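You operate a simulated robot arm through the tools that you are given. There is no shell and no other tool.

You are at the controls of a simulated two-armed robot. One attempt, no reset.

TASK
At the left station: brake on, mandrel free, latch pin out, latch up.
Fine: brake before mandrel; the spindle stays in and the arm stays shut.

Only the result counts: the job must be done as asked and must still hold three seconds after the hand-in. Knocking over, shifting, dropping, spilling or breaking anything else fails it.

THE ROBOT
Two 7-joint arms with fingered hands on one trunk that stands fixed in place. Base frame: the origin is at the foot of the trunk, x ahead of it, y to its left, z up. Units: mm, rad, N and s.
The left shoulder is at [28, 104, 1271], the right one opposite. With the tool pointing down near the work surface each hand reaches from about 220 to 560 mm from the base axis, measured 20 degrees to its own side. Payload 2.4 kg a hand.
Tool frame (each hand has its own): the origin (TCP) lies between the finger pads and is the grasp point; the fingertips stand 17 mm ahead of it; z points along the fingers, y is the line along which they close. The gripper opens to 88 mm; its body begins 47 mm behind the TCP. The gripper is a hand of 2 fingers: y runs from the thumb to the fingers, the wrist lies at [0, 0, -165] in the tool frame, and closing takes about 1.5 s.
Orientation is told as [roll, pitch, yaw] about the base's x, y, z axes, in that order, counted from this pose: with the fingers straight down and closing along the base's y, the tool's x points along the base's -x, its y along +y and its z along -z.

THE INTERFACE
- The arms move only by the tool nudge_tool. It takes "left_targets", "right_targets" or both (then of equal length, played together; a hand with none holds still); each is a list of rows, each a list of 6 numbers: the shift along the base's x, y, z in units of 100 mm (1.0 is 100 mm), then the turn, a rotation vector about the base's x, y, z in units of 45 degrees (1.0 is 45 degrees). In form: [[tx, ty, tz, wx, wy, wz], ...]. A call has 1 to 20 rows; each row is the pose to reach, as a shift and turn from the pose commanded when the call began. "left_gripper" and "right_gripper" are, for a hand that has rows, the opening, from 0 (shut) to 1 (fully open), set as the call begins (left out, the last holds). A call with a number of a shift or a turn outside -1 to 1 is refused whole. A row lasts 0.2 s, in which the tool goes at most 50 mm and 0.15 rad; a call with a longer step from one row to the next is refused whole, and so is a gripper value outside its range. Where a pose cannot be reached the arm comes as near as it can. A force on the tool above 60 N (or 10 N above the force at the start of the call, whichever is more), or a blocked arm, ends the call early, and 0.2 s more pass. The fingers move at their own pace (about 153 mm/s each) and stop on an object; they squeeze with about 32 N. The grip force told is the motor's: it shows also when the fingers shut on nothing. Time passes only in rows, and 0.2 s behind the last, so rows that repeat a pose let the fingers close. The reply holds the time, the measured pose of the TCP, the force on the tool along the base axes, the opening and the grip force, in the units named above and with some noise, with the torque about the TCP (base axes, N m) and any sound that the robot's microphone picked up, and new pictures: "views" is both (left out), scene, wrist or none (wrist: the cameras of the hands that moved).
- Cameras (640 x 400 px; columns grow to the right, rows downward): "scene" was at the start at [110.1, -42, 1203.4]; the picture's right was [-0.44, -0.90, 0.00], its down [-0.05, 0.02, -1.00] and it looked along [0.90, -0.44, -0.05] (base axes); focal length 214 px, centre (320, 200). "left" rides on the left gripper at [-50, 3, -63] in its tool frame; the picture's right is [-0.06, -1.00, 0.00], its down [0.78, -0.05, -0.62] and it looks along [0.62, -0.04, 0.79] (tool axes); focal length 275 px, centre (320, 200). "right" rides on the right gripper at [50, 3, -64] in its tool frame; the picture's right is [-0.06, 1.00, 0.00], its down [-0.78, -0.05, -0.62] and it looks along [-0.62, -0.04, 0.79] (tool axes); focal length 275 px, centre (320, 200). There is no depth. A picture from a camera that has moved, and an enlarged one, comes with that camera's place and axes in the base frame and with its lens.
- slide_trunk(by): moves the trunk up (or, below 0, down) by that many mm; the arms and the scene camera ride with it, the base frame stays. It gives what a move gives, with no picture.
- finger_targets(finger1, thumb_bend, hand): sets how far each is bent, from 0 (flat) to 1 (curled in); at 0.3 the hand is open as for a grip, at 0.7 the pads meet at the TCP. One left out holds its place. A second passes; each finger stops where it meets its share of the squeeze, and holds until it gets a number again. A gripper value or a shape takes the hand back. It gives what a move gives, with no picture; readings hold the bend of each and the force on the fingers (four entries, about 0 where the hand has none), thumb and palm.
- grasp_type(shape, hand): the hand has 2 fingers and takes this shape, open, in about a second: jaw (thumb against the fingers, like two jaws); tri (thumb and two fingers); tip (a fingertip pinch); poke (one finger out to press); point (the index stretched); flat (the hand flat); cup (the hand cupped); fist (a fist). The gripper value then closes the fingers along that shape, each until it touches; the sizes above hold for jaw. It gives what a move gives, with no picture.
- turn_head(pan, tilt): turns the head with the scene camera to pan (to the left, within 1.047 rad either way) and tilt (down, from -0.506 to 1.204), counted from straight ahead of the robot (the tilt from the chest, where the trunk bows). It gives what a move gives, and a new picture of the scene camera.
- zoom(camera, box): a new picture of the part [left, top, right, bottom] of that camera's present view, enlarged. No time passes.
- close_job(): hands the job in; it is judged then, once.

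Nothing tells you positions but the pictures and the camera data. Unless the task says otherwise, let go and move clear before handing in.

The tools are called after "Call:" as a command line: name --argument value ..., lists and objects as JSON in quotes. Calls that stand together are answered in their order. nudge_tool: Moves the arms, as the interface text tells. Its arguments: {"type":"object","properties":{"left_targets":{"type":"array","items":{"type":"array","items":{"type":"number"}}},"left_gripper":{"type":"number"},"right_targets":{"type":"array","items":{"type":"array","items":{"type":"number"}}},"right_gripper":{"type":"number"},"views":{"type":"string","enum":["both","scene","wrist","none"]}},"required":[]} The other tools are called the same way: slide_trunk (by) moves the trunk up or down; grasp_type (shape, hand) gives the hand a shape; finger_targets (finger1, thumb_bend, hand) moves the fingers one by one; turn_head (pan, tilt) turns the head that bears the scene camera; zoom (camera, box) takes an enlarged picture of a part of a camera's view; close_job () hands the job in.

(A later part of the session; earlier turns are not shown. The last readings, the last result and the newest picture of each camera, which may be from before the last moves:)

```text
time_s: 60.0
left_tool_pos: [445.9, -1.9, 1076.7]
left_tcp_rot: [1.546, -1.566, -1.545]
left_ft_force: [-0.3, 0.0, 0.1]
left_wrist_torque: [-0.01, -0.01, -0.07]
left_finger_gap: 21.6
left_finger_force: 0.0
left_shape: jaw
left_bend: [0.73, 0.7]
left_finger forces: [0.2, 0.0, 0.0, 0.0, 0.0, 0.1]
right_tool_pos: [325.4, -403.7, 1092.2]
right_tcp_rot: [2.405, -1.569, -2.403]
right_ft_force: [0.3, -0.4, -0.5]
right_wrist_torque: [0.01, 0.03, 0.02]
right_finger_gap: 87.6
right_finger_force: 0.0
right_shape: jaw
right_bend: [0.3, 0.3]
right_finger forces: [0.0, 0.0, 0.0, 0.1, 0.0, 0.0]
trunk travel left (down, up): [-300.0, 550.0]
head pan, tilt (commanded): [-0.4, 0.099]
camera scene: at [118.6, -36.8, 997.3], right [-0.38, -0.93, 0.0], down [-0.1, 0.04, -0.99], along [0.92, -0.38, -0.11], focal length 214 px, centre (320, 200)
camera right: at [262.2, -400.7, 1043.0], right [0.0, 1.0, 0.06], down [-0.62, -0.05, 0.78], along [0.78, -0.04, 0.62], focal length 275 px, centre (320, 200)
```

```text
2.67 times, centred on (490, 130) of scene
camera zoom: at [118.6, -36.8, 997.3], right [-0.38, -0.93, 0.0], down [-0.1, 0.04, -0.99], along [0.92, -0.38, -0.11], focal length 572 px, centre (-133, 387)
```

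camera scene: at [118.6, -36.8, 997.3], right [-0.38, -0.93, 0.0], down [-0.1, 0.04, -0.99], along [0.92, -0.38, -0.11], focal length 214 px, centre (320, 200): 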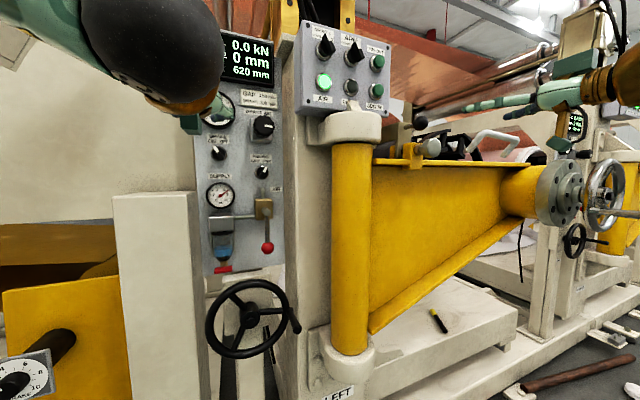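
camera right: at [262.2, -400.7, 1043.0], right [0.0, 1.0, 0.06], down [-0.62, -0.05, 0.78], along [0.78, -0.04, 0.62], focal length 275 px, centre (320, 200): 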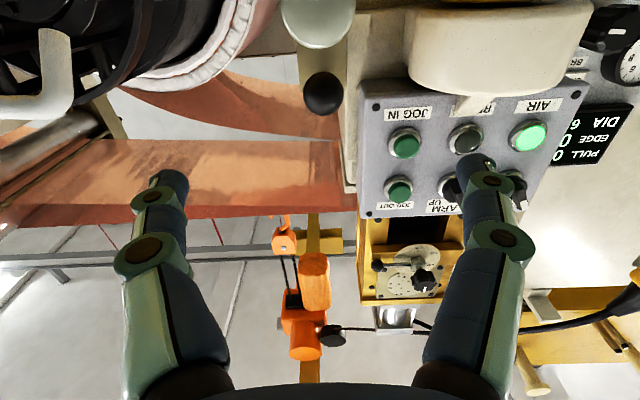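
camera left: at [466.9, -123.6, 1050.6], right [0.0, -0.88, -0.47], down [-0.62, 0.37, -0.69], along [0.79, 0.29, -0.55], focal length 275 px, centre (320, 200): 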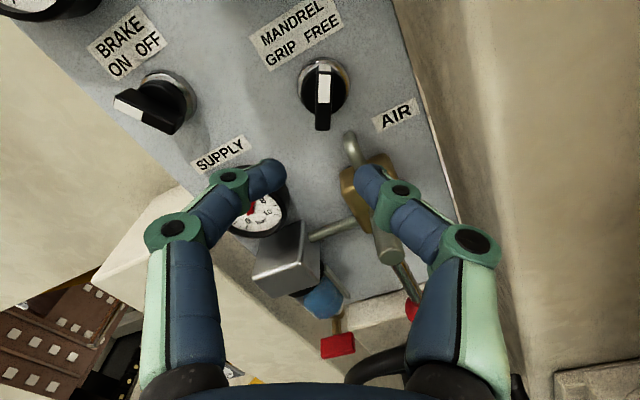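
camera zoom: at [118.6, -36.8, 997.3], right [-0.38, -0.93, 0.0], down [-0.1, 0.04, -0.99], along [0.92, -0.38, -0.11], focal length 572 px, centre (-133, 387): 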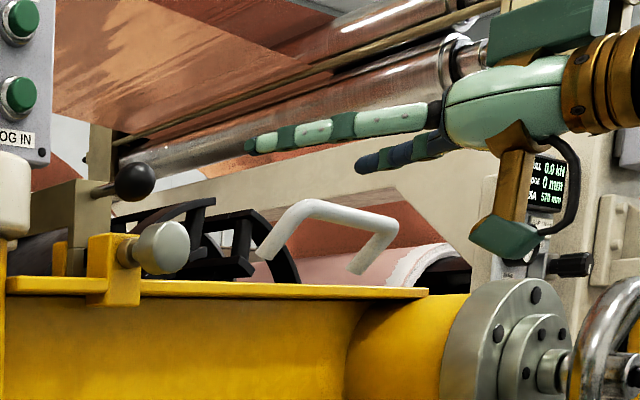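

The knob spans x ≈ 423–445, is 40 mm across, centred at y ≈ −402, z ≈ 1053. I'll line the right hand up at x ≈ 400 with a 62 mm opening and check before going around it.

Call:
nudge_tool --right_targets '[[0.05, 0.0, -0.1, 0, 0, 0], [0.1, 0.01, -0.2, 0, 0, 0], [0.2, 0.015, -0.3, 0, 0, 0], [0.3, 0.017, -0.39, 0, 0, 0], [0.4, 0.017, -0.39, 0, 0, 0], [0.5, 0.017, -0.39, 0, 0, 0], [0.6, 0.017, -0.39, 0, 0, 0], [0.65, 0.017, -0.39, 0, 0, 0], [0.65, 0.017, -0.39, 0, 0, 0]]' --right_gripper 0.72

Call:
zoom --camera "scene" --box '[390, 90, 550, 190]'

```text
time_s: 62.0
left_tool_pos: [445.7, -0.6, 1075.6]
left_tcp_rot: [1.517, -1.568, -1.516]
left_ft_force: [-0.5, 0.2, -0.1]
left_wrist_torque: [0.01, 0.02, 0.01]
left_finger_gap: 21.8
left_finger_force: 0.0
left_shape: jaw
left_bend: [0.73, 0.7]
left_finger forces: [0.0, 0.1, 0.1, 0.1, 0.0, 0.0]
right_tool_pos: [392.7, -401.6, 1053.5]
right_tcp_rot: [1.657, -1.569, -1.657]
right_ft_force: [-0.4, 0.5, -0.4]
right_wrist_torque: [0.03, -0.01, -0.01]
right_finger_gap: 63.5
right_finger_force: 0.1
right_shape: jaw
right_bend: [0.65, 0.63]
right_finger forces: [0.0, 0.0, 0.0, 0.0, 0.0, 0.1]
trunk travel left (down, up): [-300.0, 550.0]
head pan, tilt (commanded): [-0.4, 0.099]
camera scene: at [118.7, -36.9, 996.6], right [-0.38, -0.92, 0.0], down [-0.11, 0.04, -0.99], along [0.92, -0.38, -0.12], focal length 214 px, centre (320, 200)
camera right: at [327.4, -398.2, 1004.4], right [0.0, 1.0, 0.06], down [-0.62, -0.05, 0.78], along [0.79, -0.04, 0.62], focal length 275 px, centre (320, 200)
```

scene: 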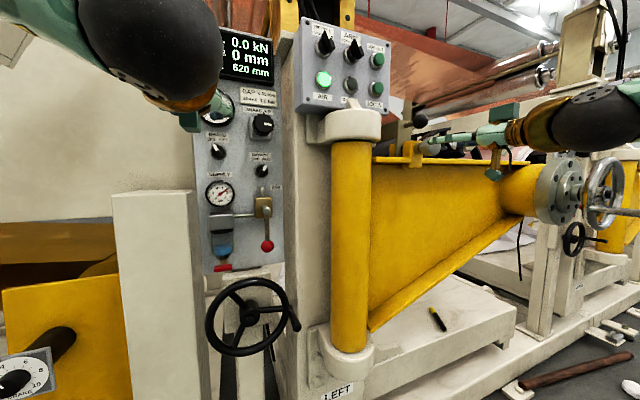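
right: 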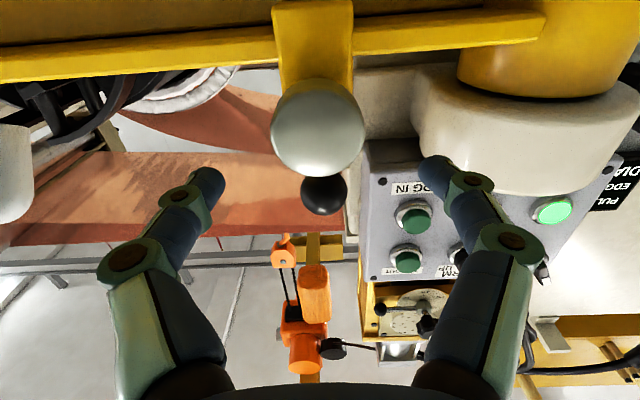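

```text
4.00 times, centred on (470, 140) of scene
camera zoom: at [118.7, -36.9, 996.6], right [-0.38, -0.92, 0.0], down [-0.11, 0.04, -0.99], along [0.92, -0.38, -0.12], focal length 858 px, centre (-280, 440)
```

zoom: 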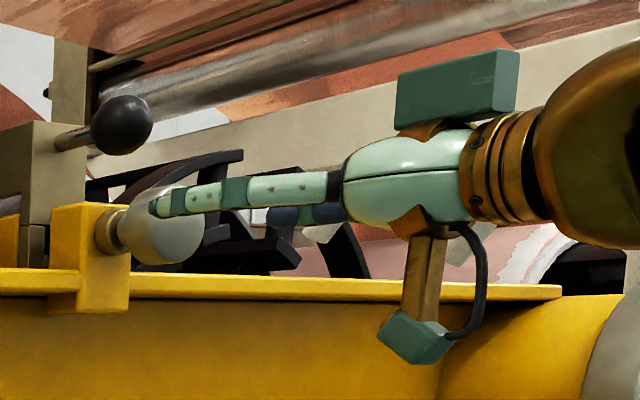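

The knob lines up between the fingers, its centre about 2–3 mm lower than the hand. I'll advance 43 mm so the fingers surround the knob head, then close.

Call:
nudge_tool --right_targets '[[0.08, 0.0, -0.02, 0, 0, 0], [0.16, 0.0, -0.02, 0, 0, 0], [0.24, 0.0, -0.02, 0, 0, 0], [0.32, 0.0, -0.02, 0, 0, 0], [0.38, 0.0, -0.02, 0, 0, 0], [0.43, 0.0, -0.02, 0, 0, 0], [0.43, 0.0, -0.02, 0, 0, 0]]'

Call:
zoom --camera "scene" --box '[390, 90, 550, 190]'

```text
time_s: 63.6
left_tool_pos: [445.8, 0.3, 1076.5]
left_tcp_rot: [1.508, -1.568, -1.508]
left_ft_force: [-0.1, 0.7, 0.1]
left_wrist_torque: [0.01, -0.03, 0.02]
left_finger_gap: 21.9
left_finger_force: 0.1
left_shape: jaw
left_bend: [0.73, 0.7]
left_finger forces: [0.1, 0.0, 0.0, 0.0, 0.0, 0.0]
right_tool_pos: [433.7, -403.5, 1051.3]
right_tcp_rot: [1.671, -1.571, -1.67]
right_ft_force: [0.0, -0.2, -0.3]
right_wrist_torque: [0.01, -0.02, 0.02]
right_finger_gap: 63.6
right_finger_force: 0.1
right_shape: jaw
right_bend: [0.65, 0.63]
right_finger forces: [0.0, 0.0, 0.1, 0.0, 0.1, 0.1]
trunk travel left (down, up): [-300.0, 550.0]
head pan, tilt (commanded): [-0.4, 0.099]
camera scene: at [118.8, -36.8, 996.7], right [-0.38, -0.92, 0.0], down [-0.11, 0.04, -0.99], along [0.92, -0.38, -0.11], focal length 214 px, centre (320, 200)
camera right: at [370.7, -398.9, 1002.2], right [0.0, 1.0, 0.06], down [-0.62, -0.05, 0.78], along [0.79, -0.04, 0.62], focal length 275 px, centre (320, 200)
```

scene: 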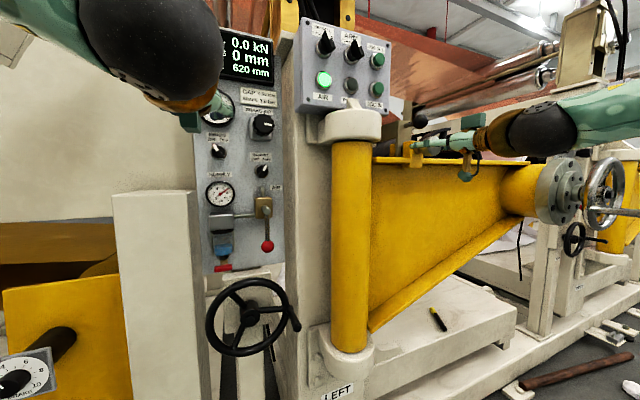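
right: 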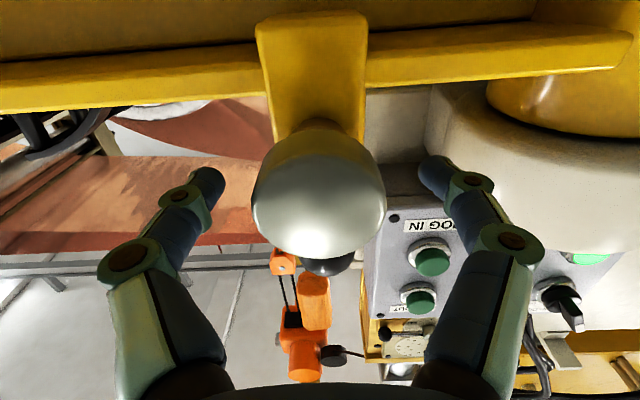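

```text
4.00 times, centred on (470, 140) of scene
camera zoom: at [118.8, -36.8, 996.7], right [-0.38, -0.92, 0.0], down [-0.11, 0.04, -0.99], along [0.92, -0.38, -0.11], focal length 858 px, centre (-280, 440)
```

zoom: 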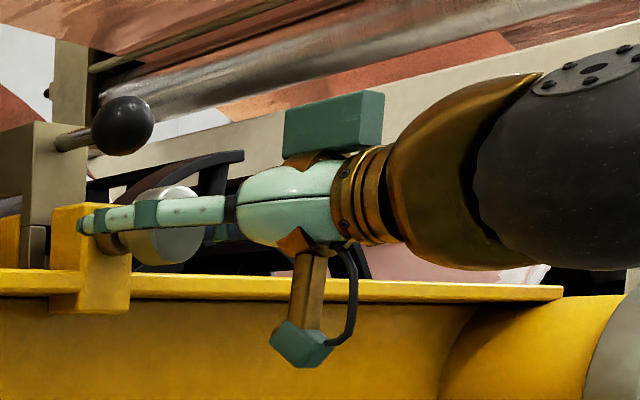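

The knob head sits right between the pads near the TCP. Closing the right gripper on it.

Call:
nudge_tool --right_targets '[[0, 0, 0, 0, 0, 0], [0, 0, 0, 0, 0, 0], [0, 0, 0, 0, 0, 0], [0, 0, 0, 0, 0, 0], [0, 0, 0, 0, 0, 0], [0, 0, 0, 0, 0, 0]]' --right_gripper 0.0 --views "wrist"

```text
time_s: 65.0
left_tool_pos: [447.4, -2.1, 1075.9]
left_tcp_rot: [1.272, -1.566, -1.269]
left_ft_force: [0.1, 0.1, -0.5]
left_wrist_torque: [-0.02, 0.04, 0.02]
left_finger_gap: 21.8
left_finger_force: 0.0
left_shape: jaw
left_bend: [0.73, 0.7]
left_finger forces: [0.1, 0.1, 0.0, 0.1, 0.0, 0.1]
right_tool_pos: [433.8, -402.2, 1050.9]
right_tcp_rot: [0.934, -1.568, -0.933]
right_ft_force: [4.1, -3.2, -4.2]
right_wrist_torque: [-0.05, 0.02, 0.17]
right_finger_gap: 23.3
right_finger_force: 31.8
right_shape: jaw
right_bend: [0.77, 0.81]
right_finger forces: [26.9, 0.0, 0.0, 0.0, 27.6, 0.0]
trunk travel left (down, up): [-300.0, 550.0]
head pan, tilt (commanded): [-0.4, 0.099]
camera right: at [371.3, -399.5, 1001.5], right [0.0, 1.0, 0.06], down [-0.62, -0.05, 0.78], along [0.79, -0.04, 0.62], focal length 275 px, centre (320, 200)
```

right: 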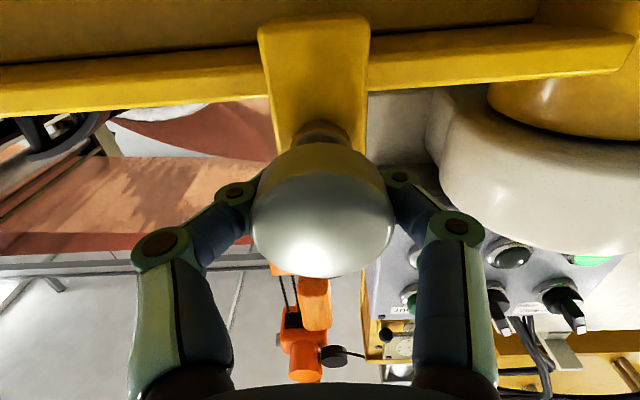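

The fingertips have hooked behind the knob head onto the neck. I'll pull the pin slowly toward the robot along −x and watch force and travel.

Call:
nudge_tool --right_targets '[[-0.04, 0, 0, 0, 0, 0], [-0.08, 0, 0, 0, 0, 0], [-0.12, 0, 0, 0, 0, 0], [-0.16, 0, 0, 0, 0, 0], [-0.2, 0, 0, 0, 0, 0], [-0.24, 0, 0, 0, 0, 0]]'

Call:
zoom --camera "scene" --box '[390, 90, 550, 190]'

```text
time_s: 66.4
left_tool_pos: [452.7, -1.0, 1073.4]
left_tcp_rot: [0.486, -1.564, -0.486]
left_ft_force: [-0.1, -0.5, 0.4]
left_wrist_torque: [-0.01, 0.01, -0.01]
left_finger_gap: 21.6
left_finger_force: 0.0
left_shape: jaw
left_bend: [0.73, 0.7]
left_finger forces: [0.0, 0.1, 0.0, 0.0, 0.0, 0.1]
right_tool_pos: [415.4, -403.3, 1050.9]
right_tcp_rot: [0.231, -1.567, -0.23]
right_ft_force: [44.6, -3.5, 3.4]
right_wrist_torque: [0.0, -0.01, -0.22]
right_finger_gap: 21.8
right_finger_force: 31.9
right_shape: jaw
right_bend: [0.75, 0.79]
right_finger forces: [40.7, 0.1, 0.0, 0.0, 32.7, 0.0]
trunk travel left (down, up): [-300.0, 550.0]
head pan, tilt (commanded): [-0.4, 0.099]
camera scene: at [124.3, -36.9, 996.2], right [-0.38, -0.93, 0.0], down [-0.11, 0.04, -0.99], along [0.92, -0.38, -0.12], focal length 214 px, centre (320, 200)
camera right: at [352.0, -399.3, 1000.8], right [0.0, 1.0, 0.06], down [-0.62, -0.05, 0.79], along [0.79, -0.04, 0.62], focal length 275 px, centre (320, 200)
```

scene: 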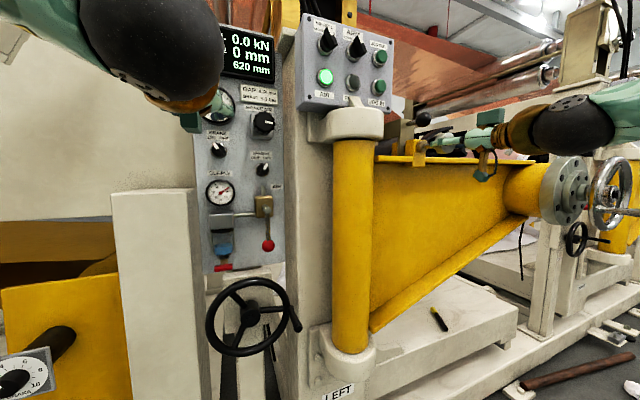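
right: 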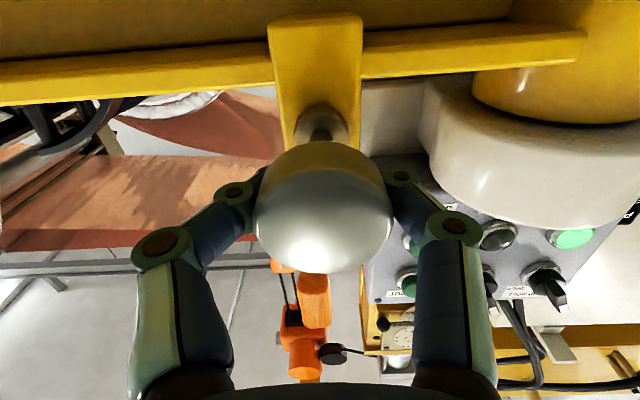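

```text
4.00 times, centred on (470, 140) of scene
camera zoom: at [124.3, -36.9, 996.2], right [-0.38, -0.93, 0.0], down [-0.11, 0.04, -0.99], along [0.92, -0.38, -0.12], focal length 858 px, centre (-280, 440)
```

zoom: 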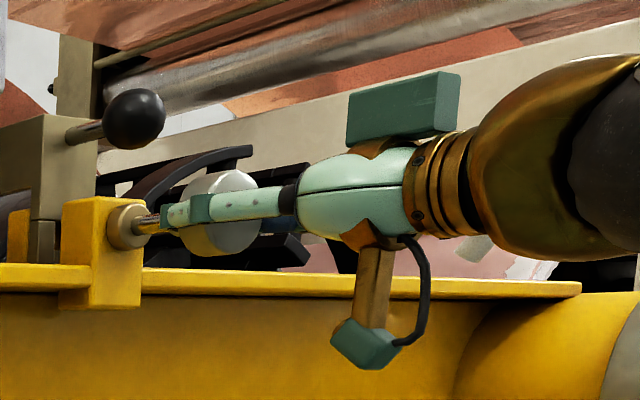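

The pin is moving: about 18 mm of shaft now shows, with roughly 45 N of resistance. I'll pull a little further in small steps to learn whether this is a spring or the end of travel.

Call:
nudge_tool --right_targets '[[-0.02, 0, 0, 0, 0, 0], [-0.04, 0, 0, 0, 0, 0], [-0.06, 0, 0, 0, 0, 0], [-0.06, 0, 0, 0, 0, 0]]' --views "none"

```text
time_s: 67.0
left_tool_pos: [453.5, -2.9, 1072.0]
left_tcp_rot: [0.391, -1.562, -0.393]
left_ft_force: [1.1, -0.3, 0.6]
left_wrist_torque: [0.01, -0.03, 0.01]
left_finger_gap: 21.8
left_finger_force: 0.0
left_shape: jaw
left_bend: [0.73, 0.7]
left_finger forces: [0.0, 0.1, 0.0, 0.0, 0.1, 0.0]
right_tool_pos: [413.5, -404.1, 1049.8]
right_tcp_rot: [0.925, -1.57, -0.924]
right_ft_force: [61.4, -0.6, 1.0]
right_wrist_torque: [-0.03, -0.02, -0.43]
right_finger_gap: 20.1
right_finger_force: 31.5
right_shape: jaw
right_bend: [0.73, 0.77]
right_finger forces: [50.8, 0.0, 0.0, 0.1, 33.0, 0.0]
trunk travel left (down, up): [-300.0, 550.0]
head pan, tilt (commanded): [-0.4, 0.099]
stopped in row 2 (right hand): the force on the tool passed its limit at 62 N (the readings are from after the stop); the commanded pose is now the measured one
```

Force shot up within 2 mm, so the pin appears to be at its end of travel (or held by a stiff spring). I'll hold still and look closely.

Call:
nudge_tool --right_targets '[[0.0, 0, 0, 0, 0, 0], [0.0, 0, 0, 0, 0, 0]]'

Call:
zoom --camera "scene" --box '[390, 100, 490, 170]'

Call:
zoom --camera "right" --box '[220, 0, 420, 290]'

```text
time_s: 67.6
left_tool_pos: [453.1, -1.1, 1072.6]
left_tcp_rot: [0.318, -1.562, -0.321]
left_ft_force: [0.0, -0.2, 0.0]
left_wrist_torque: [-0.02, 0.03, -0.01]
left_finger_gap: 21.9
left_finger_force: 0.1
left_shape: jaw
left_bend: [0.73, 0.7]
left_finger forces: [0.0, 0.1, 0.1, 0.0, 0.0, 0.1]
right_tool_pos: [414.1, -402.6, 1049.8]
right_tcp_rot: [0.291, -1.566, -0.292]
right_ft_force: [62.6, -1.0, 3.2]
right_wrist_torque: [-0.02, 0.01, -0.49]
right_finger_gap: 19.6
right_finger_force: 31.8
right_shape: jaw
right_bend: [0.73, 0.77]
right_finger forces: [50.7, 0.0, 0.0, 0.0, 33.0, 0.0]
trunk travel left (down, up): [-300.0, 550.0]
head pan, tilt (commanded): [-0.4, 0.099]
camera scene: at [125.7, -36.7, 995.8], right [-0.38, -0.92, 0.0], down [-0.11, 0.04, -0.99], along [0.92, -0.38, -0.12], focal length 214 px, centre (320, 200)
camera right: at [350.3, -399.1, 1000.4], right [0.0, 1.0, 0.06], down [-0.62, -0.05, 0.79], along [0.79, -0.04, 0.61], focal length 275 px, centre (320, 200)
```

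scene: 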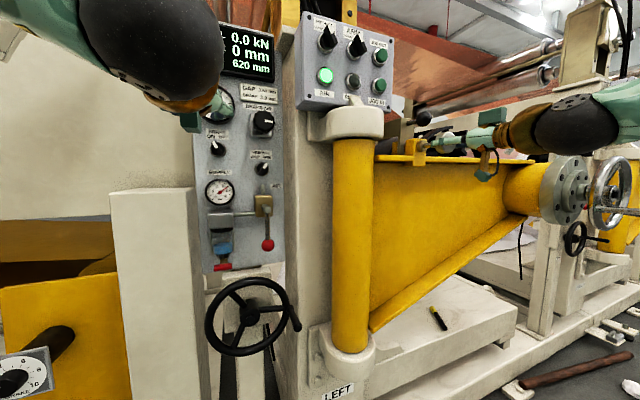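
right: 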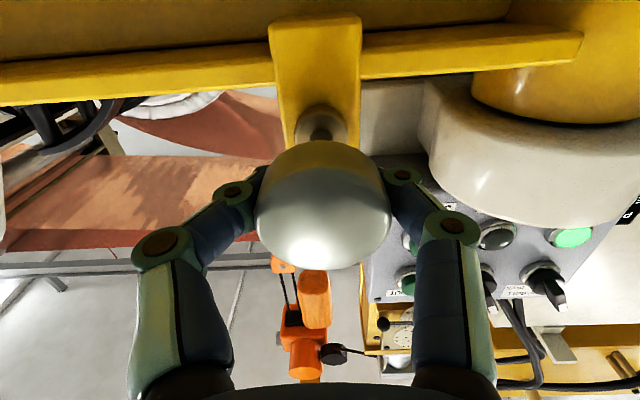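

```text
5.71 times, centred on (440, 135) of scene
camera zoom: at [125.7, -36.7, 995.8], right [-0.38, -0.92, 0.0], down [-0.11, 0.04, -0.99], along [0.92, -0.38, -0.12], focal length 1226 px, centre (-366, 571)
```

zoom: 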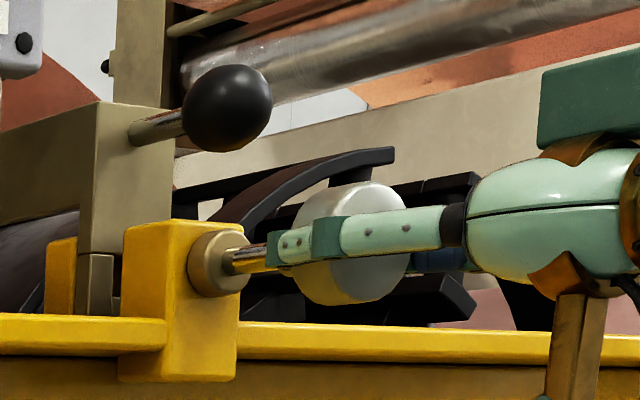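

```text
1.38 times, centred on (320, 145) of right
camera zoom: at [350.3, -399.1, 1000.4], right [0.0, 1.0, 0.06], down [-0.62, -0.05, 0.79], along [0.79, -0.04, 0.61], focal length 380 px, centre (320, 276)
```

zoom: 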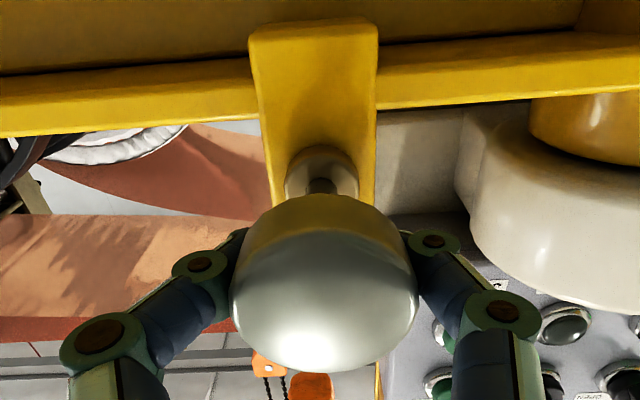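

The pin is out about 20 mm against a bushing in the yellow block. I'll ease the hand forward 4 mm to tell a hard stop (force drops away) from a spring (force stays).

Call:
nudge_tool --right_targets '[[0.02, 0, 0, 0, 0, 0], [0.04, 0, 0, 0, 0, 0], [0.04, 0, 0, 0, 0, 0]]' --views "none"

```text
time_s: 68.4
left_tool_pos: [450.9, -2.4, 1073.1]
left_tcp_rot: [0.437, -1.564, -0.441]
left_ft_force: [0.3, 0.0, 1.0]
left_wrist_torque: [-0.01, -0.03, 0.0]
left_finger_gap: 21.7
left_finger_force: 0.1
left_shape: jaw
left_bend: [0.73, 0.7]
left_finger forces: [0.0, 0.0, 0.0, 0.0, 0.0, 0.0]
right_tool_pos: [414.9, -403.3, 1051.0]
right_tcp_rot: [0.381, -1.567, -0.382]
right_ft_force: [41.7, -0.2, -1.2]
right_wrist_torque: [-0.01, 0.01, -0.25]
right_finger_gap: 19.1
right_finger_force: 31.5
right_shape: jaw
right_bend: [0.73, 0.77]
right_finger forces: [41.1, 0.1, 0.1, 0.0, 29.7, 0.1]
trunk travel left (down, up): [-300.0, 550.0]
head pan, tilt (commanded): [-0.4, 0.099]
```

Call:
nudge_tool --right_targets '[[0.02, 0, 0, 0, 0, 0], [0.04, 0, 0, 0, 0, 0], [0.04, 0, 0, 0, 0, 0]]' --views "none"

Call:
nudge_tool --right_targets '[[0.02, 0, 0, 0, 0, 0], [0.03, 0, 0, 0, 0, 0], [0.03, 0, 0, 0, 0, 0]]' --views "wrist"

Call:
zoom --camera "scene" --box '[390, 100, 490, 170]'

```text
time_s: 69.2
left_tool_pos: [447.4, -2.1, 1073.6]
left_tcp_rot: [0.69, -1.565, -0.695]
left_ft_force: [0.9, 0.6, 0.7]
left_wrist_torque: [0.02, 0.02, 0.02]
left_finger_gap: 22.1
left_finger_force: 0.1
left_shape: jaw
left_bend: [0.73, 0.7]
left_finger forces: [0.0, 0.0, 0.1, 0.0, 0.0, 0.1]
right_tool_pos: [417.4, -404.6, 1050.3]
right_tcp_rot: [0.709, -1.568, -0.711]
right_ft_force: [20.4, 2.1, -6.7]
right_wrist_torque: [-0.01, 0.03, 0.06]
right_finger_gap: 19.9
right_finger_force: 32.6
right_shape: jaw
right_bend: [0.74, 0.79]
right_finger forces: [34.6, 0.1, 0.0, 0.0, 28.2, 0.0]
trunk travel left (down, up): [-300.0, 550.0]
head pan, tilt (commanded): [-0.4, 0.099]
```

```text
time_s: 70.0
left_tool_pos: [446.9, -2.8, 1075.7]
left_tcp_rot: [1.085, -1.566, -1.084]
left_ft_force: [0.8, 0.1, -0.2]
left_wrist_torque: [0.01, -0.02, -0.03]
left_finger_gap: 21.7
left_finger_force: 0.0
left_shape: jaw
left_bend: [0.73, 0.7]
left_finger forces: [0.0, 0.0, 0.1, 0.0, 0.0, 0.0]
right_tool_pos: [419.4, -402.6, 1050.9]
right_tcp_rot: [1.468, -1.569, -1.47]
right_ft_force: [5.5, 2.3, -14.2]
right_wrist_torque: [-0.07, 0.04, 0.36]
right_finger_gap: 21.7
right_finger_force: 31.8
right_shape: jaw
right_bend: [0.76, 0.81]
right_finger forces: [30.8, 0.0, 0.1, 0.1, 27.2, 0.0]
trunk travel left (down, up): [-300.0, 550.0]
head pan, tilt (commanded): [-0.4, 0.099]
camera right: at [354.6, -400.0, 1001.5], right [0.0, 1.0, 0.06], down [-0.62, -0.05, 0.78], along [0.79, -0.04, 0.62], focal length 275 px, centre (320, 200)
```

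right: 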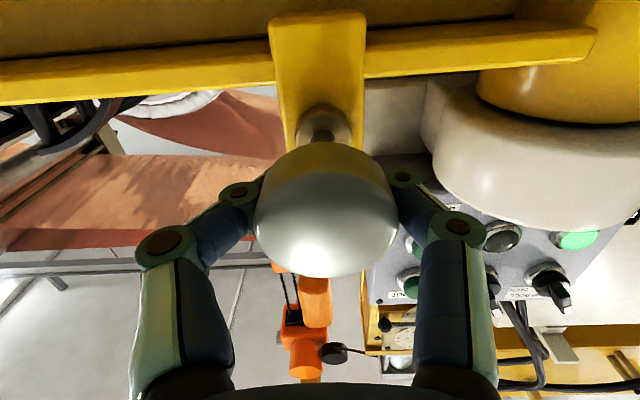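

```text
5.71 times, centred on (440, 135) of scene
camera zoom: at [119.9, -37.3, 996.4], right [-0.38, -0.92, 0.0], down [-0.11, 0.04, -0.99], along [0.92, -0.38, -0.12], focal length 1226 px, centre (-366, 571)
```

zoom: 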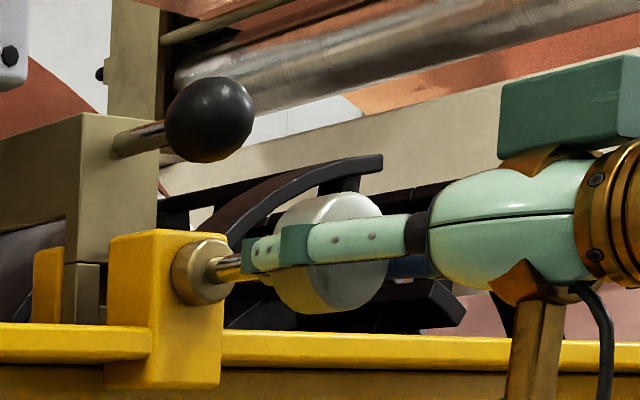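

Force falls away while the shaft stays exposed, so that was a hard stop, not a strong spring. I'll open the right fingers carefully and see whether the pin stays out.

Call:
nudge_tool --right_targets '[[0, 0, 0, 0, 0, 0], [0, 0, 0, 0, 0, 0], [0, 0, 0, 0, 0, 0], [0, 0, 0, 0, 0, 0]]' --right_gripper 0.72 --views "wrist"

Call:
zoom --camera "scene" --box '[390, 100, 490, 170]'

```text
time_s: 71.0
left_tool_pos: [445.1, -1.7, 1076.0]
left_tcp_rot: [1.509, -1.567, -1.513]
left_ft_force: [0.1, 0.1, 0.3]
left_wrist_torque: [0.0, -0.01, -0.01]
left_finger_gap: 21.7
left_finger_force: 0.0
left_shape: jaw
left_bend: [0.73, 0.7]
left_finger forces: [0.0, 0.0, 0.1, 0.0, 0.0, 0.0]
right_tool_pos: [417.5, -403.4, 1052.9]
right_tcp_rot: [2.831, -1.567, -2.834]
right_ft_force: [-0.4, -0.1, 0.5]
right_wrist_torque: [0.01, -0.05, 0.04]
right_finger_gap: 63.3
right_finger_force: 0.1
right_shape: jaw
right_bend: [0.66, 0.63]
right_finger forces: [0.1, 0.1, 0.1, 0.0, 0.0, 0.0]
trunk travel left (down, up): [-300.0, 550.0]
head pan, tilt (commanded): [-0.4, 0.099]
camera right: at [353.7, -399.5, 1003.0], right [0.0, 1.0, 0.06], down [-0.62, -0.05, 0.78], along [0.78, -0.04, 0.62], focal length 275 px, centre (320, 200)
```

right: 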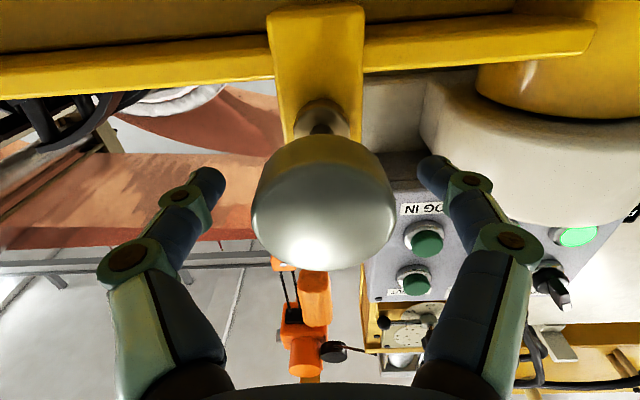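

```text
5.71 times, centred on (440, 135) of scene
camera zoom: at [118.7, -36.9, 996.7], right [-0.38, -0.92, 0.0], down [-0.11, 0.04, -0.99], along [0.92, -0.38, -0.11], focal length 1226 px, centre (-366, 571)
```

zoom: 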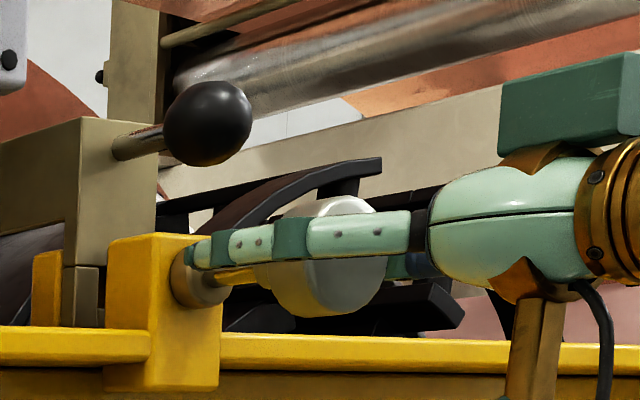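

The pin stays out on its own, about 20 mm from where it was. To be sure it sits fully at its stop, I'll regrip, pull to the stop once more, and release under light tension.

Call:
nudge_tool --right_targets '[[0, 0, 0, 0, 0, 0], [0, 0, 0, 0, 0, 0], [0, 0, 0, 0, 0, 0], [0, 0, 0, 0, 0, 0], [0, 0, 0, 0, 0, 0]]' --right_gripper 0.0 --views "none"

Call:
nudge_tool --right_targets '[[-0.02, 0, 0, 0, 0, 0], [-0.04, 0, 0, 0, 0, 0], [-0.06, 0, 0, 0, 0, 0], [-0.08, 0, 0, 0, 0, 0], [-0.08, 0, 0, 0, 0, 0]]' --views "none"

```text
time_s: 72.2
left_tool_pos: [447.9, -2.4, 1076.4]
left_tcp_rot: [0.995, -1.568, -0.997]
left_ft_force: [0.1, 0.7, -0.3]
left_wrist_torque: [-0.03, -0.01, -0.04]
left_finger_gap: 22.2
left_finger_force: 0.1
left_shape: jaw
left_bend: [0.73, 0.7]
left_finger forces: [0.0, 0.0, 0.0, 0.0, 0.1, 0.0]
right_tool_pos: [418.8, -404.1, 1052.8]
right_tcp_rot: [2.832, -1.568, -2.838]
right_ft_force: [16.1, -3.5, 8.7]
right_wrist_torque: [-0.09, -0.06, 0.52]
right_finger_gap: 18.5
right_finger_force: 32.2
right_shape: jaw
right_bend: [0.76, 0.8]
right_finger forces: [27.5, 0.0, 0.0, 0.0, 35.9, 0.0]
trunk travel left (down, up): [-300.0, 550.0]
head pan, tilt (commanded): [-0.4, 0.099]
```

```text
time_s: 73.3
left_tool_pos: [451.2, -3.0, 1073.0]
left_tcp_rot: [0.397, -1.562, -0.403]
left_ft_force: [0.2, 0.0, -0.9]
left_wrist_torque: [0.0, 0.0, -0.02]
left_finger_gap: 21.8
left_finger_force: 0.1
left_shape: jaw
left_bend: [0.73, 0.7]
left_finger forces: [0.0, 0.0, 0.1, 0.0, 0.0, 0.0]
right_tool_pos: [415.2, -404.0, 1051.6]
right_tcp_rot: [2.464, -1.569, -2.466]
right_ft_force: [58.4, -2.2, 3.4]
right_wrist_torque: [0.0, 0.0, 0.02]
right_finger_gap: 16.7
right_finger_force: 32.1
right_shape: jaw
right_bend: [0.74, 0.76]
right_finger forces: [40.9, 0.0, 0.0, 0.1, 36.8, 0.1]
trunk travel left (down, up): [-300.0, 550.0]
head pan, tilt (commanded): [-0.4, 0.099]
stopped in row 5 (right hand): the force on the tool passed its limit at 60 N (the readings are from after the stop); the commanded pose is now the measured one
```

Force rises at once to 58 N with no motion, confirming the hard stop. I'll ease off half of it and open, then back away.

Call:
nudge_tool --right_targets '[[0.02, 0, 0, 0, 0, 0], [0.05, 0, 0, 0, 0, 0]]' --views "none"

Call:
nudge_tool --right_targets '[[0, 0, 0, 0, 0, 0], [0, 0, 0, 0, 0, 0], [0, 0, 0, 0, 0, 0], [0, 0, 0, 0, 0, 0]]' --right_gripper 0.72 --views "wrist"

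```text
time_s: 73.9
left_tool_pos: [448.3, -3.4, 1074.2]
left_tcp_rot: [0.525, -1.565, -0.528]
left_ft_force: [0.5, -0.2, -1.1]
left_wrist_torque: [-0.03, 0.0, 0.0]
left_finger_gap: 22.0
left_finger_force: 0.1
left_shape: jaw
left_bend: [0.73, 0.7]
left_finger forces: [0.0, 0.0, 0.0, 0.0, 0.0, 0.0]
right_tool_pos: [415.9, -403.8, 1052.2]
right_tcp_rot: [1.571, -1.568, -1.575]
right_ft_force: [34.2, 0.5, 0.8]
right_wrist_torque: [-0.01, 0.01, 0.26]
right_finger_gap: 16.1
right_finger_force: 31.8
right_shape: jaw
right_bend: [0.74, 0.76]
right_finger forces: [32.6, 0.1, 0.0, 0.0, 33.4, 0.0]
trunk travel left (down, up): [-300.0, 550.0]
head pan, tilt (commanded): [-0.4, 0.099]
```

```text
time_s: 74.9
left_tool_pos: [444.7, -3.1, 1076.5]
left_tcp_rot: [1.557, -1.569, -1.56]
left_ft_force: [-0.1, 0.4, -0.1]
left_wrist_torque: [-0.01, -0.03, 0.0]
left_finger_gap: 21.8
left_finger_force: 0.1
left_shape: jaw
left_bend: [0.73, 0.7]
left_finger forces: [0.0, 0.0, 0.0, 0.0, 0.0, 0.1]
right_tool_pos: [413.1, -404.9, 1052.3]
right_tcp_rot: [2.845, -1.565, -2.851]
right_ft_force: [0.8, 0.0, -0.1]
right_wrist_torque: [0.02, 0.0, 0.01]
right_finger_gap: 63.0
right_finger_force: 0.1
right_shape: jaw
right_bend: [0.66, 0.63]
right_finger forces: [0.0, 0.0, 0.0, 0.0, 0.0, 0.1]
trunk travel left (down, up): [-300.0, 550.0]
head pan, tilt (commanded): [-0.4, 0.099]
camera right: at [349.5, -400.0, 1003.0], right [0.0, 1.0, 0.06], down [-0.62, -0.05, 0.78], along [0.78, -0.04, 0.62], focal length 275 px, centre (320, 200)
```

right: 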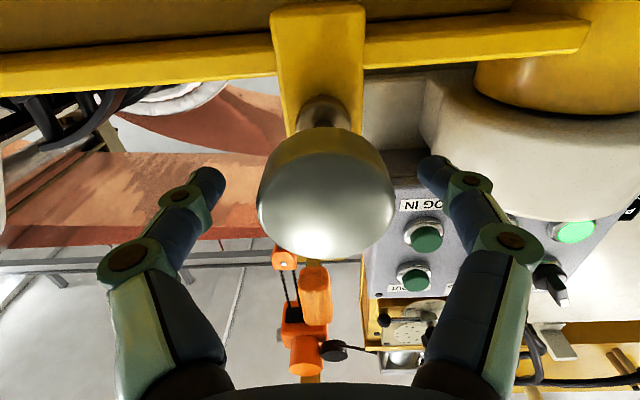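

The pin head is now about 21 mm out and stays there. I'll back the right hand off, rise to the latch ball's height, and look at the latch geometry.

Call:
nudge_tool --right_targets '[[-0.1, 0, 0, 0, 0, 0], [-0.2, 0, 0, 0, 0, 0], [-0.3, 0, 0, 0, 0, 0], [-0.4, 0, 0, 0, 0, 0], [-0.5, 0, 0.0, 0, 0, 0], [-0.55, 0, 0.1, 0, 0, 0], [-0.55, 0, 0.2, 0, 0, 0], [-0.55, 0.0, 0.3, 0, 0, 0], [-0.55, 0.01, 0.4, 0, 0, 0], [-0.55, 0.02, 0.5, 0, 0, 0]]'

Call:
zoom --camera "right" --box '[220, 0, 420, 200]'

Call:
zoom --camera "scene" --box '[370, 70, 490, 170]'

```text
time_s: 77.1
left_tool_pos: [443.9, -3.5, 1075.7]
left_tcp_rot: [1.509, -1.567, -1.513]
left_ft_force: [-0.3, 0.3, -0.8]
left_wrist_torque: [0.03, 0.01, 0.0]
left_finger_gap: 21.8
left_finger_force: 0.1
left_shape: jaw
left_bend: [0.73, 0.7]
left_finger forces: [0.0, 0.0, 0.0, 0.0, 0.0, 0.1]
right_tool_pos: [358.3, -402.7, 1101.9]
right_tcp_rot: [2.848, -1.566, -2.852]
right_ft_force: [0.6, -0.5, -0.2]
right_wrist_torque: [-0.04, 0.01, -0.01]
right_finger_gap: 63.2
right_finger_force: 0.1
right_shape: jaw
right_bend: [0.66, 0.63]
right_finger forces: [0.1, 0.0, 0.1, 0.1, 0.0, 0.0]
trunk travel left (down, up): [-300.0, 550.0]
head pan, tilt (commanded): [-0.4, 0.099]
camera scene: at [118.7, -36.8, 996.7], right [-0.38, -0.92, 0.0], down [-0.11, 0.04, -0.99], along [0.92, -0.38, -0.12], focal length 214 px, centre (320, 200)
camera right: at [294.8, -398.4, 1053.2], right [0.0, 1.0, 0.06], down [-0.62, -0.05, 0.78], along [0.78, -0.04, 0.62], focal length 275 px, centre (320, 200)
```

scene: 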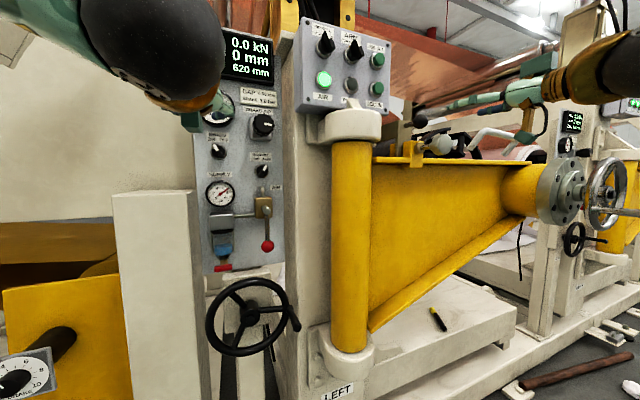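
right: 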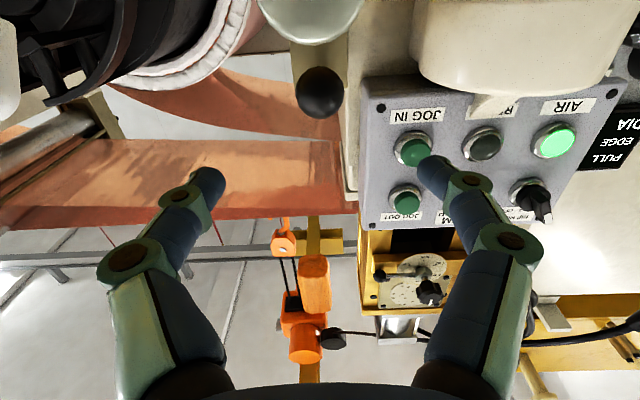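

```text
2.00 times, centred on (320, 100) of right
camera zoom: at [294.8, -398.4, 1053.2], right [0.0, 1.0, 0.06], down [-0.62, -0.05, 0.78], along [0.78, -0.04, 0.62], focal length 551 px, centre (320, 400)
```

zoom: 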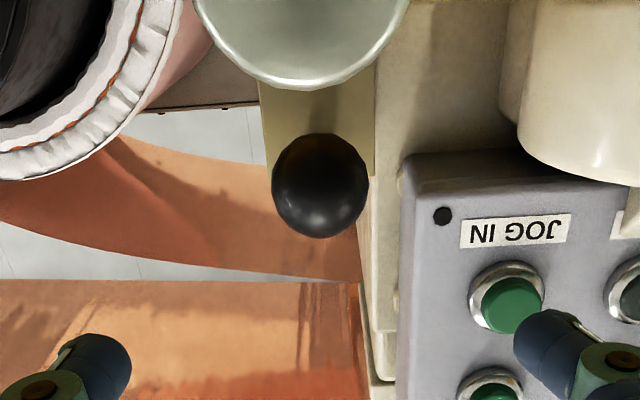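

```text
4.00 times, centred on (430, 120) of scene
camera zoom: at [118.7, -36.8, 996.7], right [-0.38, -0.92, 0.0], down [-0.11, 0.04, -0.99], along [0.92, -0.38, -0.12], focal length 858 px, centre (-120, 520)
```

zoom: 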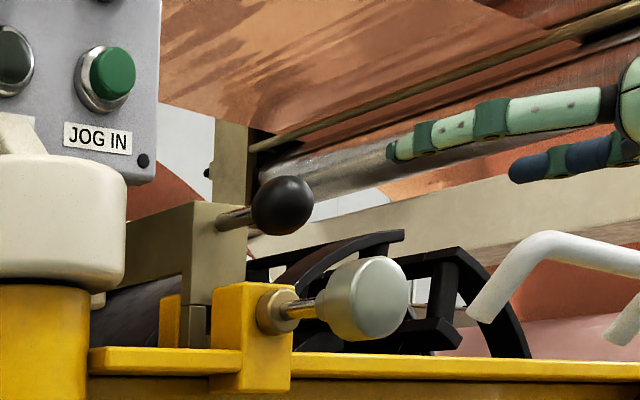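

The pin is clearly out. The hand's under-slung camera would hit the pin head if I took the ball from straight ahead, so I'll rise and turn the right hand downward; that also gives a view onto the latch bar and its pivot from above.

Call:
nudge_tool --right_targets '[[-0.05, 0, 0.15, 0, 0.1, 0], [-0.1, 0, 0.3, 0, 0.2, 0], [-0.15, 0, 0.45, 0, 0.3, 0], [-0.2, 0, 0.6, 0, 0.45, 0], [-0.2, 0, 0.7, 0, 0.6, 0], [-0.2, 0, 0.8, 0, 0.75, 0], [-0.2, 0, 0.85, 0, 0.9, 0], [-0.2, 0, 0.85, 0, 1, 0]]' --views "none"

Call:
nudge_tool --right_targets '[[0.0, 0, 0.06, 0, 0.12, 0], [0.0, 0, 0.12, 0, 0.24, 0], [0.0, 0, 0.18, 0, 0.36, 0], [0.0, 0, 0.24, 0, 0.48, 0], [0.0, 0, 0.3, 0, 0.6, 0], [0.0, 0, 0.36, 0, 0.72, 0], [0.0, 0, 0.42, 0, 0.84, 0], [0.0, 0, 0.45, 0, 0.96, 0], [0.0, 0, 0.45, 0, 1, 0]]'

Call:
zoom --camera "right" --box '[220, 50, 460, 400]'

```text
time_s: 78.9
left_tool_pos: [445.2, -3.1, 1077.3]
left_tcp_rot: [1.48, -1.567, -1.483]
left_ft_force: [-0.4, -0.7, 0.2]
left_wrist_torque: [0.0, 0.02, -0.03]
left_finger_gap: 22.0
left_finger_force: 0.0
left_shape: jaw
left_bend: [0.73, 0.7]
left_finger forces: [0.0, 0.0, 0.0, 0.0, 0.1, 0.0]
right_tool_pos: [337.3, -402.2, 1187.5]
right_tcp_rot: [0.0, -0.789, -0.001]
right_ft_force: [-0.3, 0.2, 0.1]
right_wrist_torque: [-0.01, -0.02, 0.01]
right_finger_gap: 63.4
right_finger_force: 0.1
right_shape: jaw
right_bend: [0.66, 0.63]
right_finger forces: [0.0, 0.0, 0.0, 0.1, 0.0, 0.0]
trunk travel left (down, up): [-300.0, 550.0]
head pan, tilt (commanded): [-0.4, 0.099]
```

```text
time_s: 80.9
left_tool_pos: [444.6, -3.6, 1076.2]
left_tcp_rot: [1.448, -1.566, -1.452]
left_ft_force: [-0.1, -0.4, -0.7]
left_wrist_torque: [-0.02, -0.01, 0.02]
left_finger_gap: 21.7
left_finger_force: 0.1
left_shape: jaw
left_bend: [0.73, 0.7]
left_finger forces: [0.0, 0.2, 0.0, 0.0, 0.0, 0.0]
right_tool_pos: [338.3, -401.6, 1233.7]
right_tcp_rot: [-0.002, -0.004, -0.002]
right_ft_force: [0.6, 0.0, 0.3]
right_wrist_torque: [-0.01, -0.03, -0.03]
right_finger_gap: 63.2
right_finger_force: 0.1
right_shape: jaw
right_bend: [0.66, 0.63]
right_finger forces: [0.1, 0.0, 0.0, 0.1, 0.1, 0.0]
trunk travel left (down, up): [-300.0, 550.0]
head pan, tilt (commanded): [-0.4, 0.099]
camera scene: at [118.8, -36.8, 996.6], right [-0.38, -0.92, 0.0], down [-0.11, 0.04, -0.99], along [0.92, -0.38, -0.12], focal length 214 px, centre (320, 200)
camera right: at [288.0, -397.8, 1296.6], right [0.06, 1.0, 0.0], down [0.78, -0.05, 0.62], along [0.62, -0.04, -0.78], focal length 275 px, centre (320, 200)
```

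scene: 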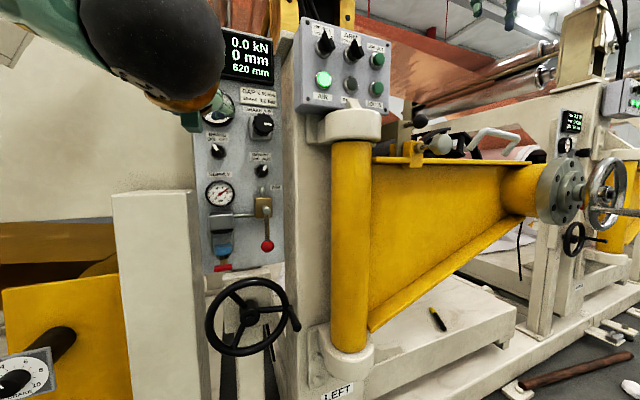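
right: 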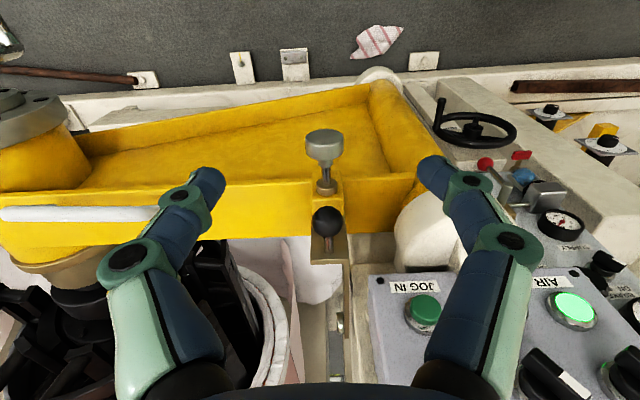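

```text
1.14 times, centred on (340, 225) of right
camera zoom: at [288.0, -397.8, 1296.6], right [0.06, 1.0, 0.0], down [0.78, -0.05, 0.62], along [0.62, -0.04, -0.78], focal length 315 px, centre (297, 171)
```

zoom: 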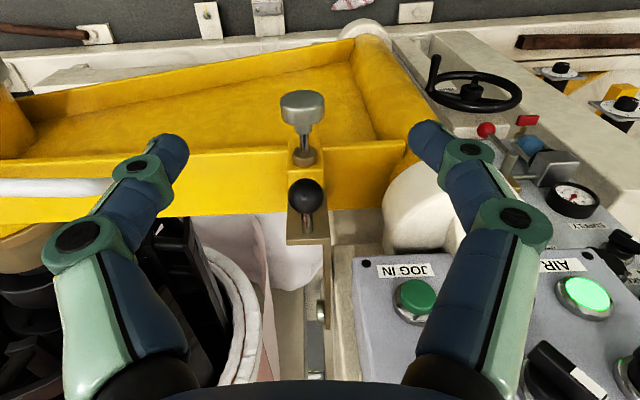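

From above I can see the L-shaped latch: the ball at about (463, −402, 1103) and a side bolt, probably the pivot, at about x ≈ 650, z ≈ 1100. I'll pitch the right hand 45° forward-down and move to 60 mm short of the ball.

Call:
nudge_tool --right_targets '[[0.08, 0, 0.0, 0, -0.12, 0], [0.16, 0, -0.05, 0, -0.24, 0], [0.24, 0, -0.12, 0, -0.36, 0], [0.32, 0, -0.2, 0, -0.48, 0], [0.42, 0, -0.3, 0, -0.6, 0], [0.52, 0, -0.42, 0, -0.72, 0], [0.62, 0, -0.55, 0, -0.84, 0], [0.72, 0, -0.7, 0, -0.94, 0], [0.8, 0, -0.82, 0, -1, 0], [0.825, 0, -0.885, 0, -1, 0], [0.825, 0, -0.885, 0, -1, 0]]' --right_gripper 0.6

Call:
zoom --camera "scene" --box '[370, 70, 530, 190]'

```text
time_s: 83.3
left_tool_pos: [445.6, -4.1, 1077.0]
left_tcp_rot: [1.485, -1.567, -1.488]
left_ft_force: [0.9, 0.4, 0.3]
left_wrist_torque: [-0.02, 0.0, -0.01]
left_finger_gap: 22.0
left_finger_force: 0.2
left_shape: jaw
left_bend: [0.73, 0.7]
left_finger forces: [0.0, 0.0, 0.1, 0.1, 0.0, 0.0]
right_tool_pos: [419.7, -401.2, 1144.3]
right_tcp_rot: [0.0, -0.79, -0.003]
right_ft_force: [0.0, -0.6, 0.4]
right_wrist_torque: [-0.01, -0.05, 0.0]
right_finger_gap: 53.4
right_finger_force: 0.0
right_shape: jaw
right_bend: [0.71, 0.71]
right_finger forces: [0.0, 0.0, 0.0, 0.0, 0.1, 0.0]
trunk travel left (down, up): [-300.0, 550.0]
head pan, tilt (commanded): [-0.4, 0.099]
camera scene: at [118.7, -36.5, 997.5], right [-0.38, -0.93, 0.0], down [-0.1, 0.04, -0.99], along [0.92, -0.38, -0.11], focal length 214 px, centre (320, 200)
camera right: at [340.4, -397.6, 1154.0], right [0.05, 1.0, 0.04], down [0.11, -0.05, 0.99], along [0.99, -0.04, -0.11], focal length 275 px, centre (320, 200)
```

scene: 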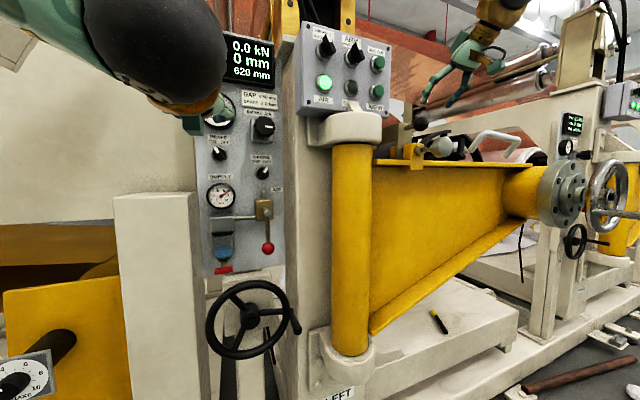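
right: 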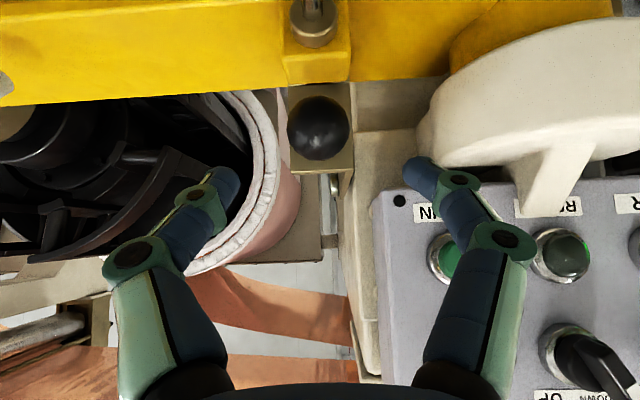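

```text
3.33 times, centred on (450, 130) of scene
camera zoom: at [118.7, -36.5, 997.5], right [-0.38, -0.93, 0.0], down [-0.1, 0.04, -0.99], along [0.92, -0.38, -0.11], focal length 715 px, centre (-113, 433)
```

zoom: 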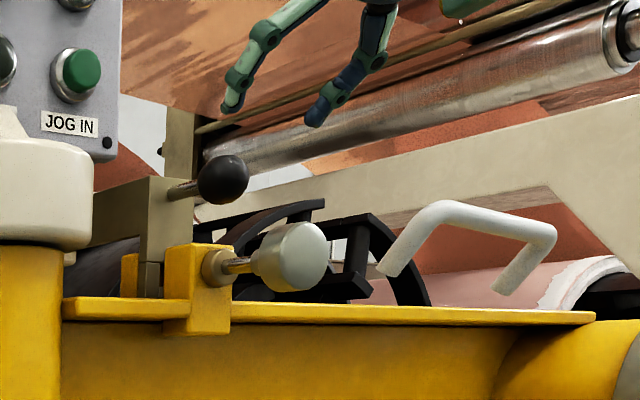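

The ball is centred between the jaws about 60 mm ahead along the fingers, with nothing in the way. I'll move in along the finger direction and close on the ball.

Call:
nudge_tool --right_targets '[[0.06, 0, -0.055, 0, 0, 0], [0.12, 0, -0.11, 0, 0, 0], [0.18, 0, -0.165, 0, 0, 0], [0.24, 0, -0.22, 0, 0, 0], [0.3, -0.005, -0.275, 0, 0, 0], [0.36, -0.005, -0.33, 0, 0, 0], [0.41, -0.005, -0.38, 0, 0, 0], [0.44, -0.005, -0.41, 0, 0, 0], [0.44, -0.005, -0.41, 0, 0, 0]]' --views "wrist"

```text
time_s: 85.3
left_tool_pos: [444.1, -2.4, 1076.3]
left_tcp_rot: [1.493, -1.566, -1.497]
left_ft_force: [0.2, -0.4, 0.2]
left_wrist_torque: [0.01, 0.01, 0.03]
left_finger_gap: 21.9
left_finger_force: 0.0
left_shape: jaw
left_bend: [0.73, 0.7]
left_finger forces: [0.0, 0.0, 0.1, 0.0, 0.0, 0.0]
right_tool_pos: [464.6, -403.0, 1102.7]
right_tcp_rot: [-0.002, -0.79, -0.002]
right_ft_force: [0.1, -0.1, -0.8]
right_wrist_torque: [0.02, -0.01, 0.01]
right_finger_gap: 53.1
right_finger_force: 0.0
right_shape: jaw
right_bend: [0.71, 0.71]
right_finger forces: [0.0, 0.1, 0.0, 0.0, 0.0, 0.0]
trunk travel left (down, up): [-300.0, 550.0]
head pan, tilt (commanded): [-0.4, 0.099]
camera right: at [384.1, -398.4, 1112.7], right [0.05, 1.0, 0.04], down [0.11, -0.05, 0.99], along [0.99, -0.04, -0.11], focal length 275 px, centre (320, 200)
```

right: 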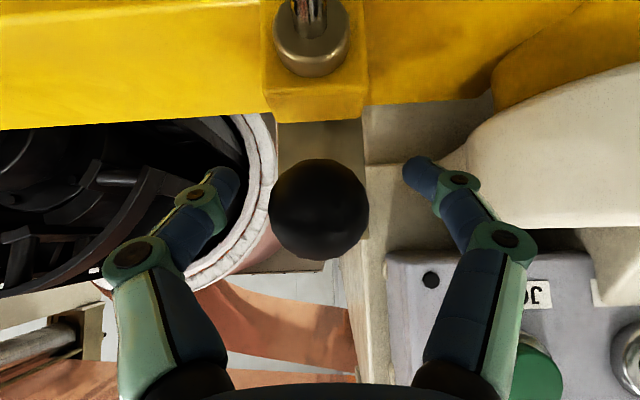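

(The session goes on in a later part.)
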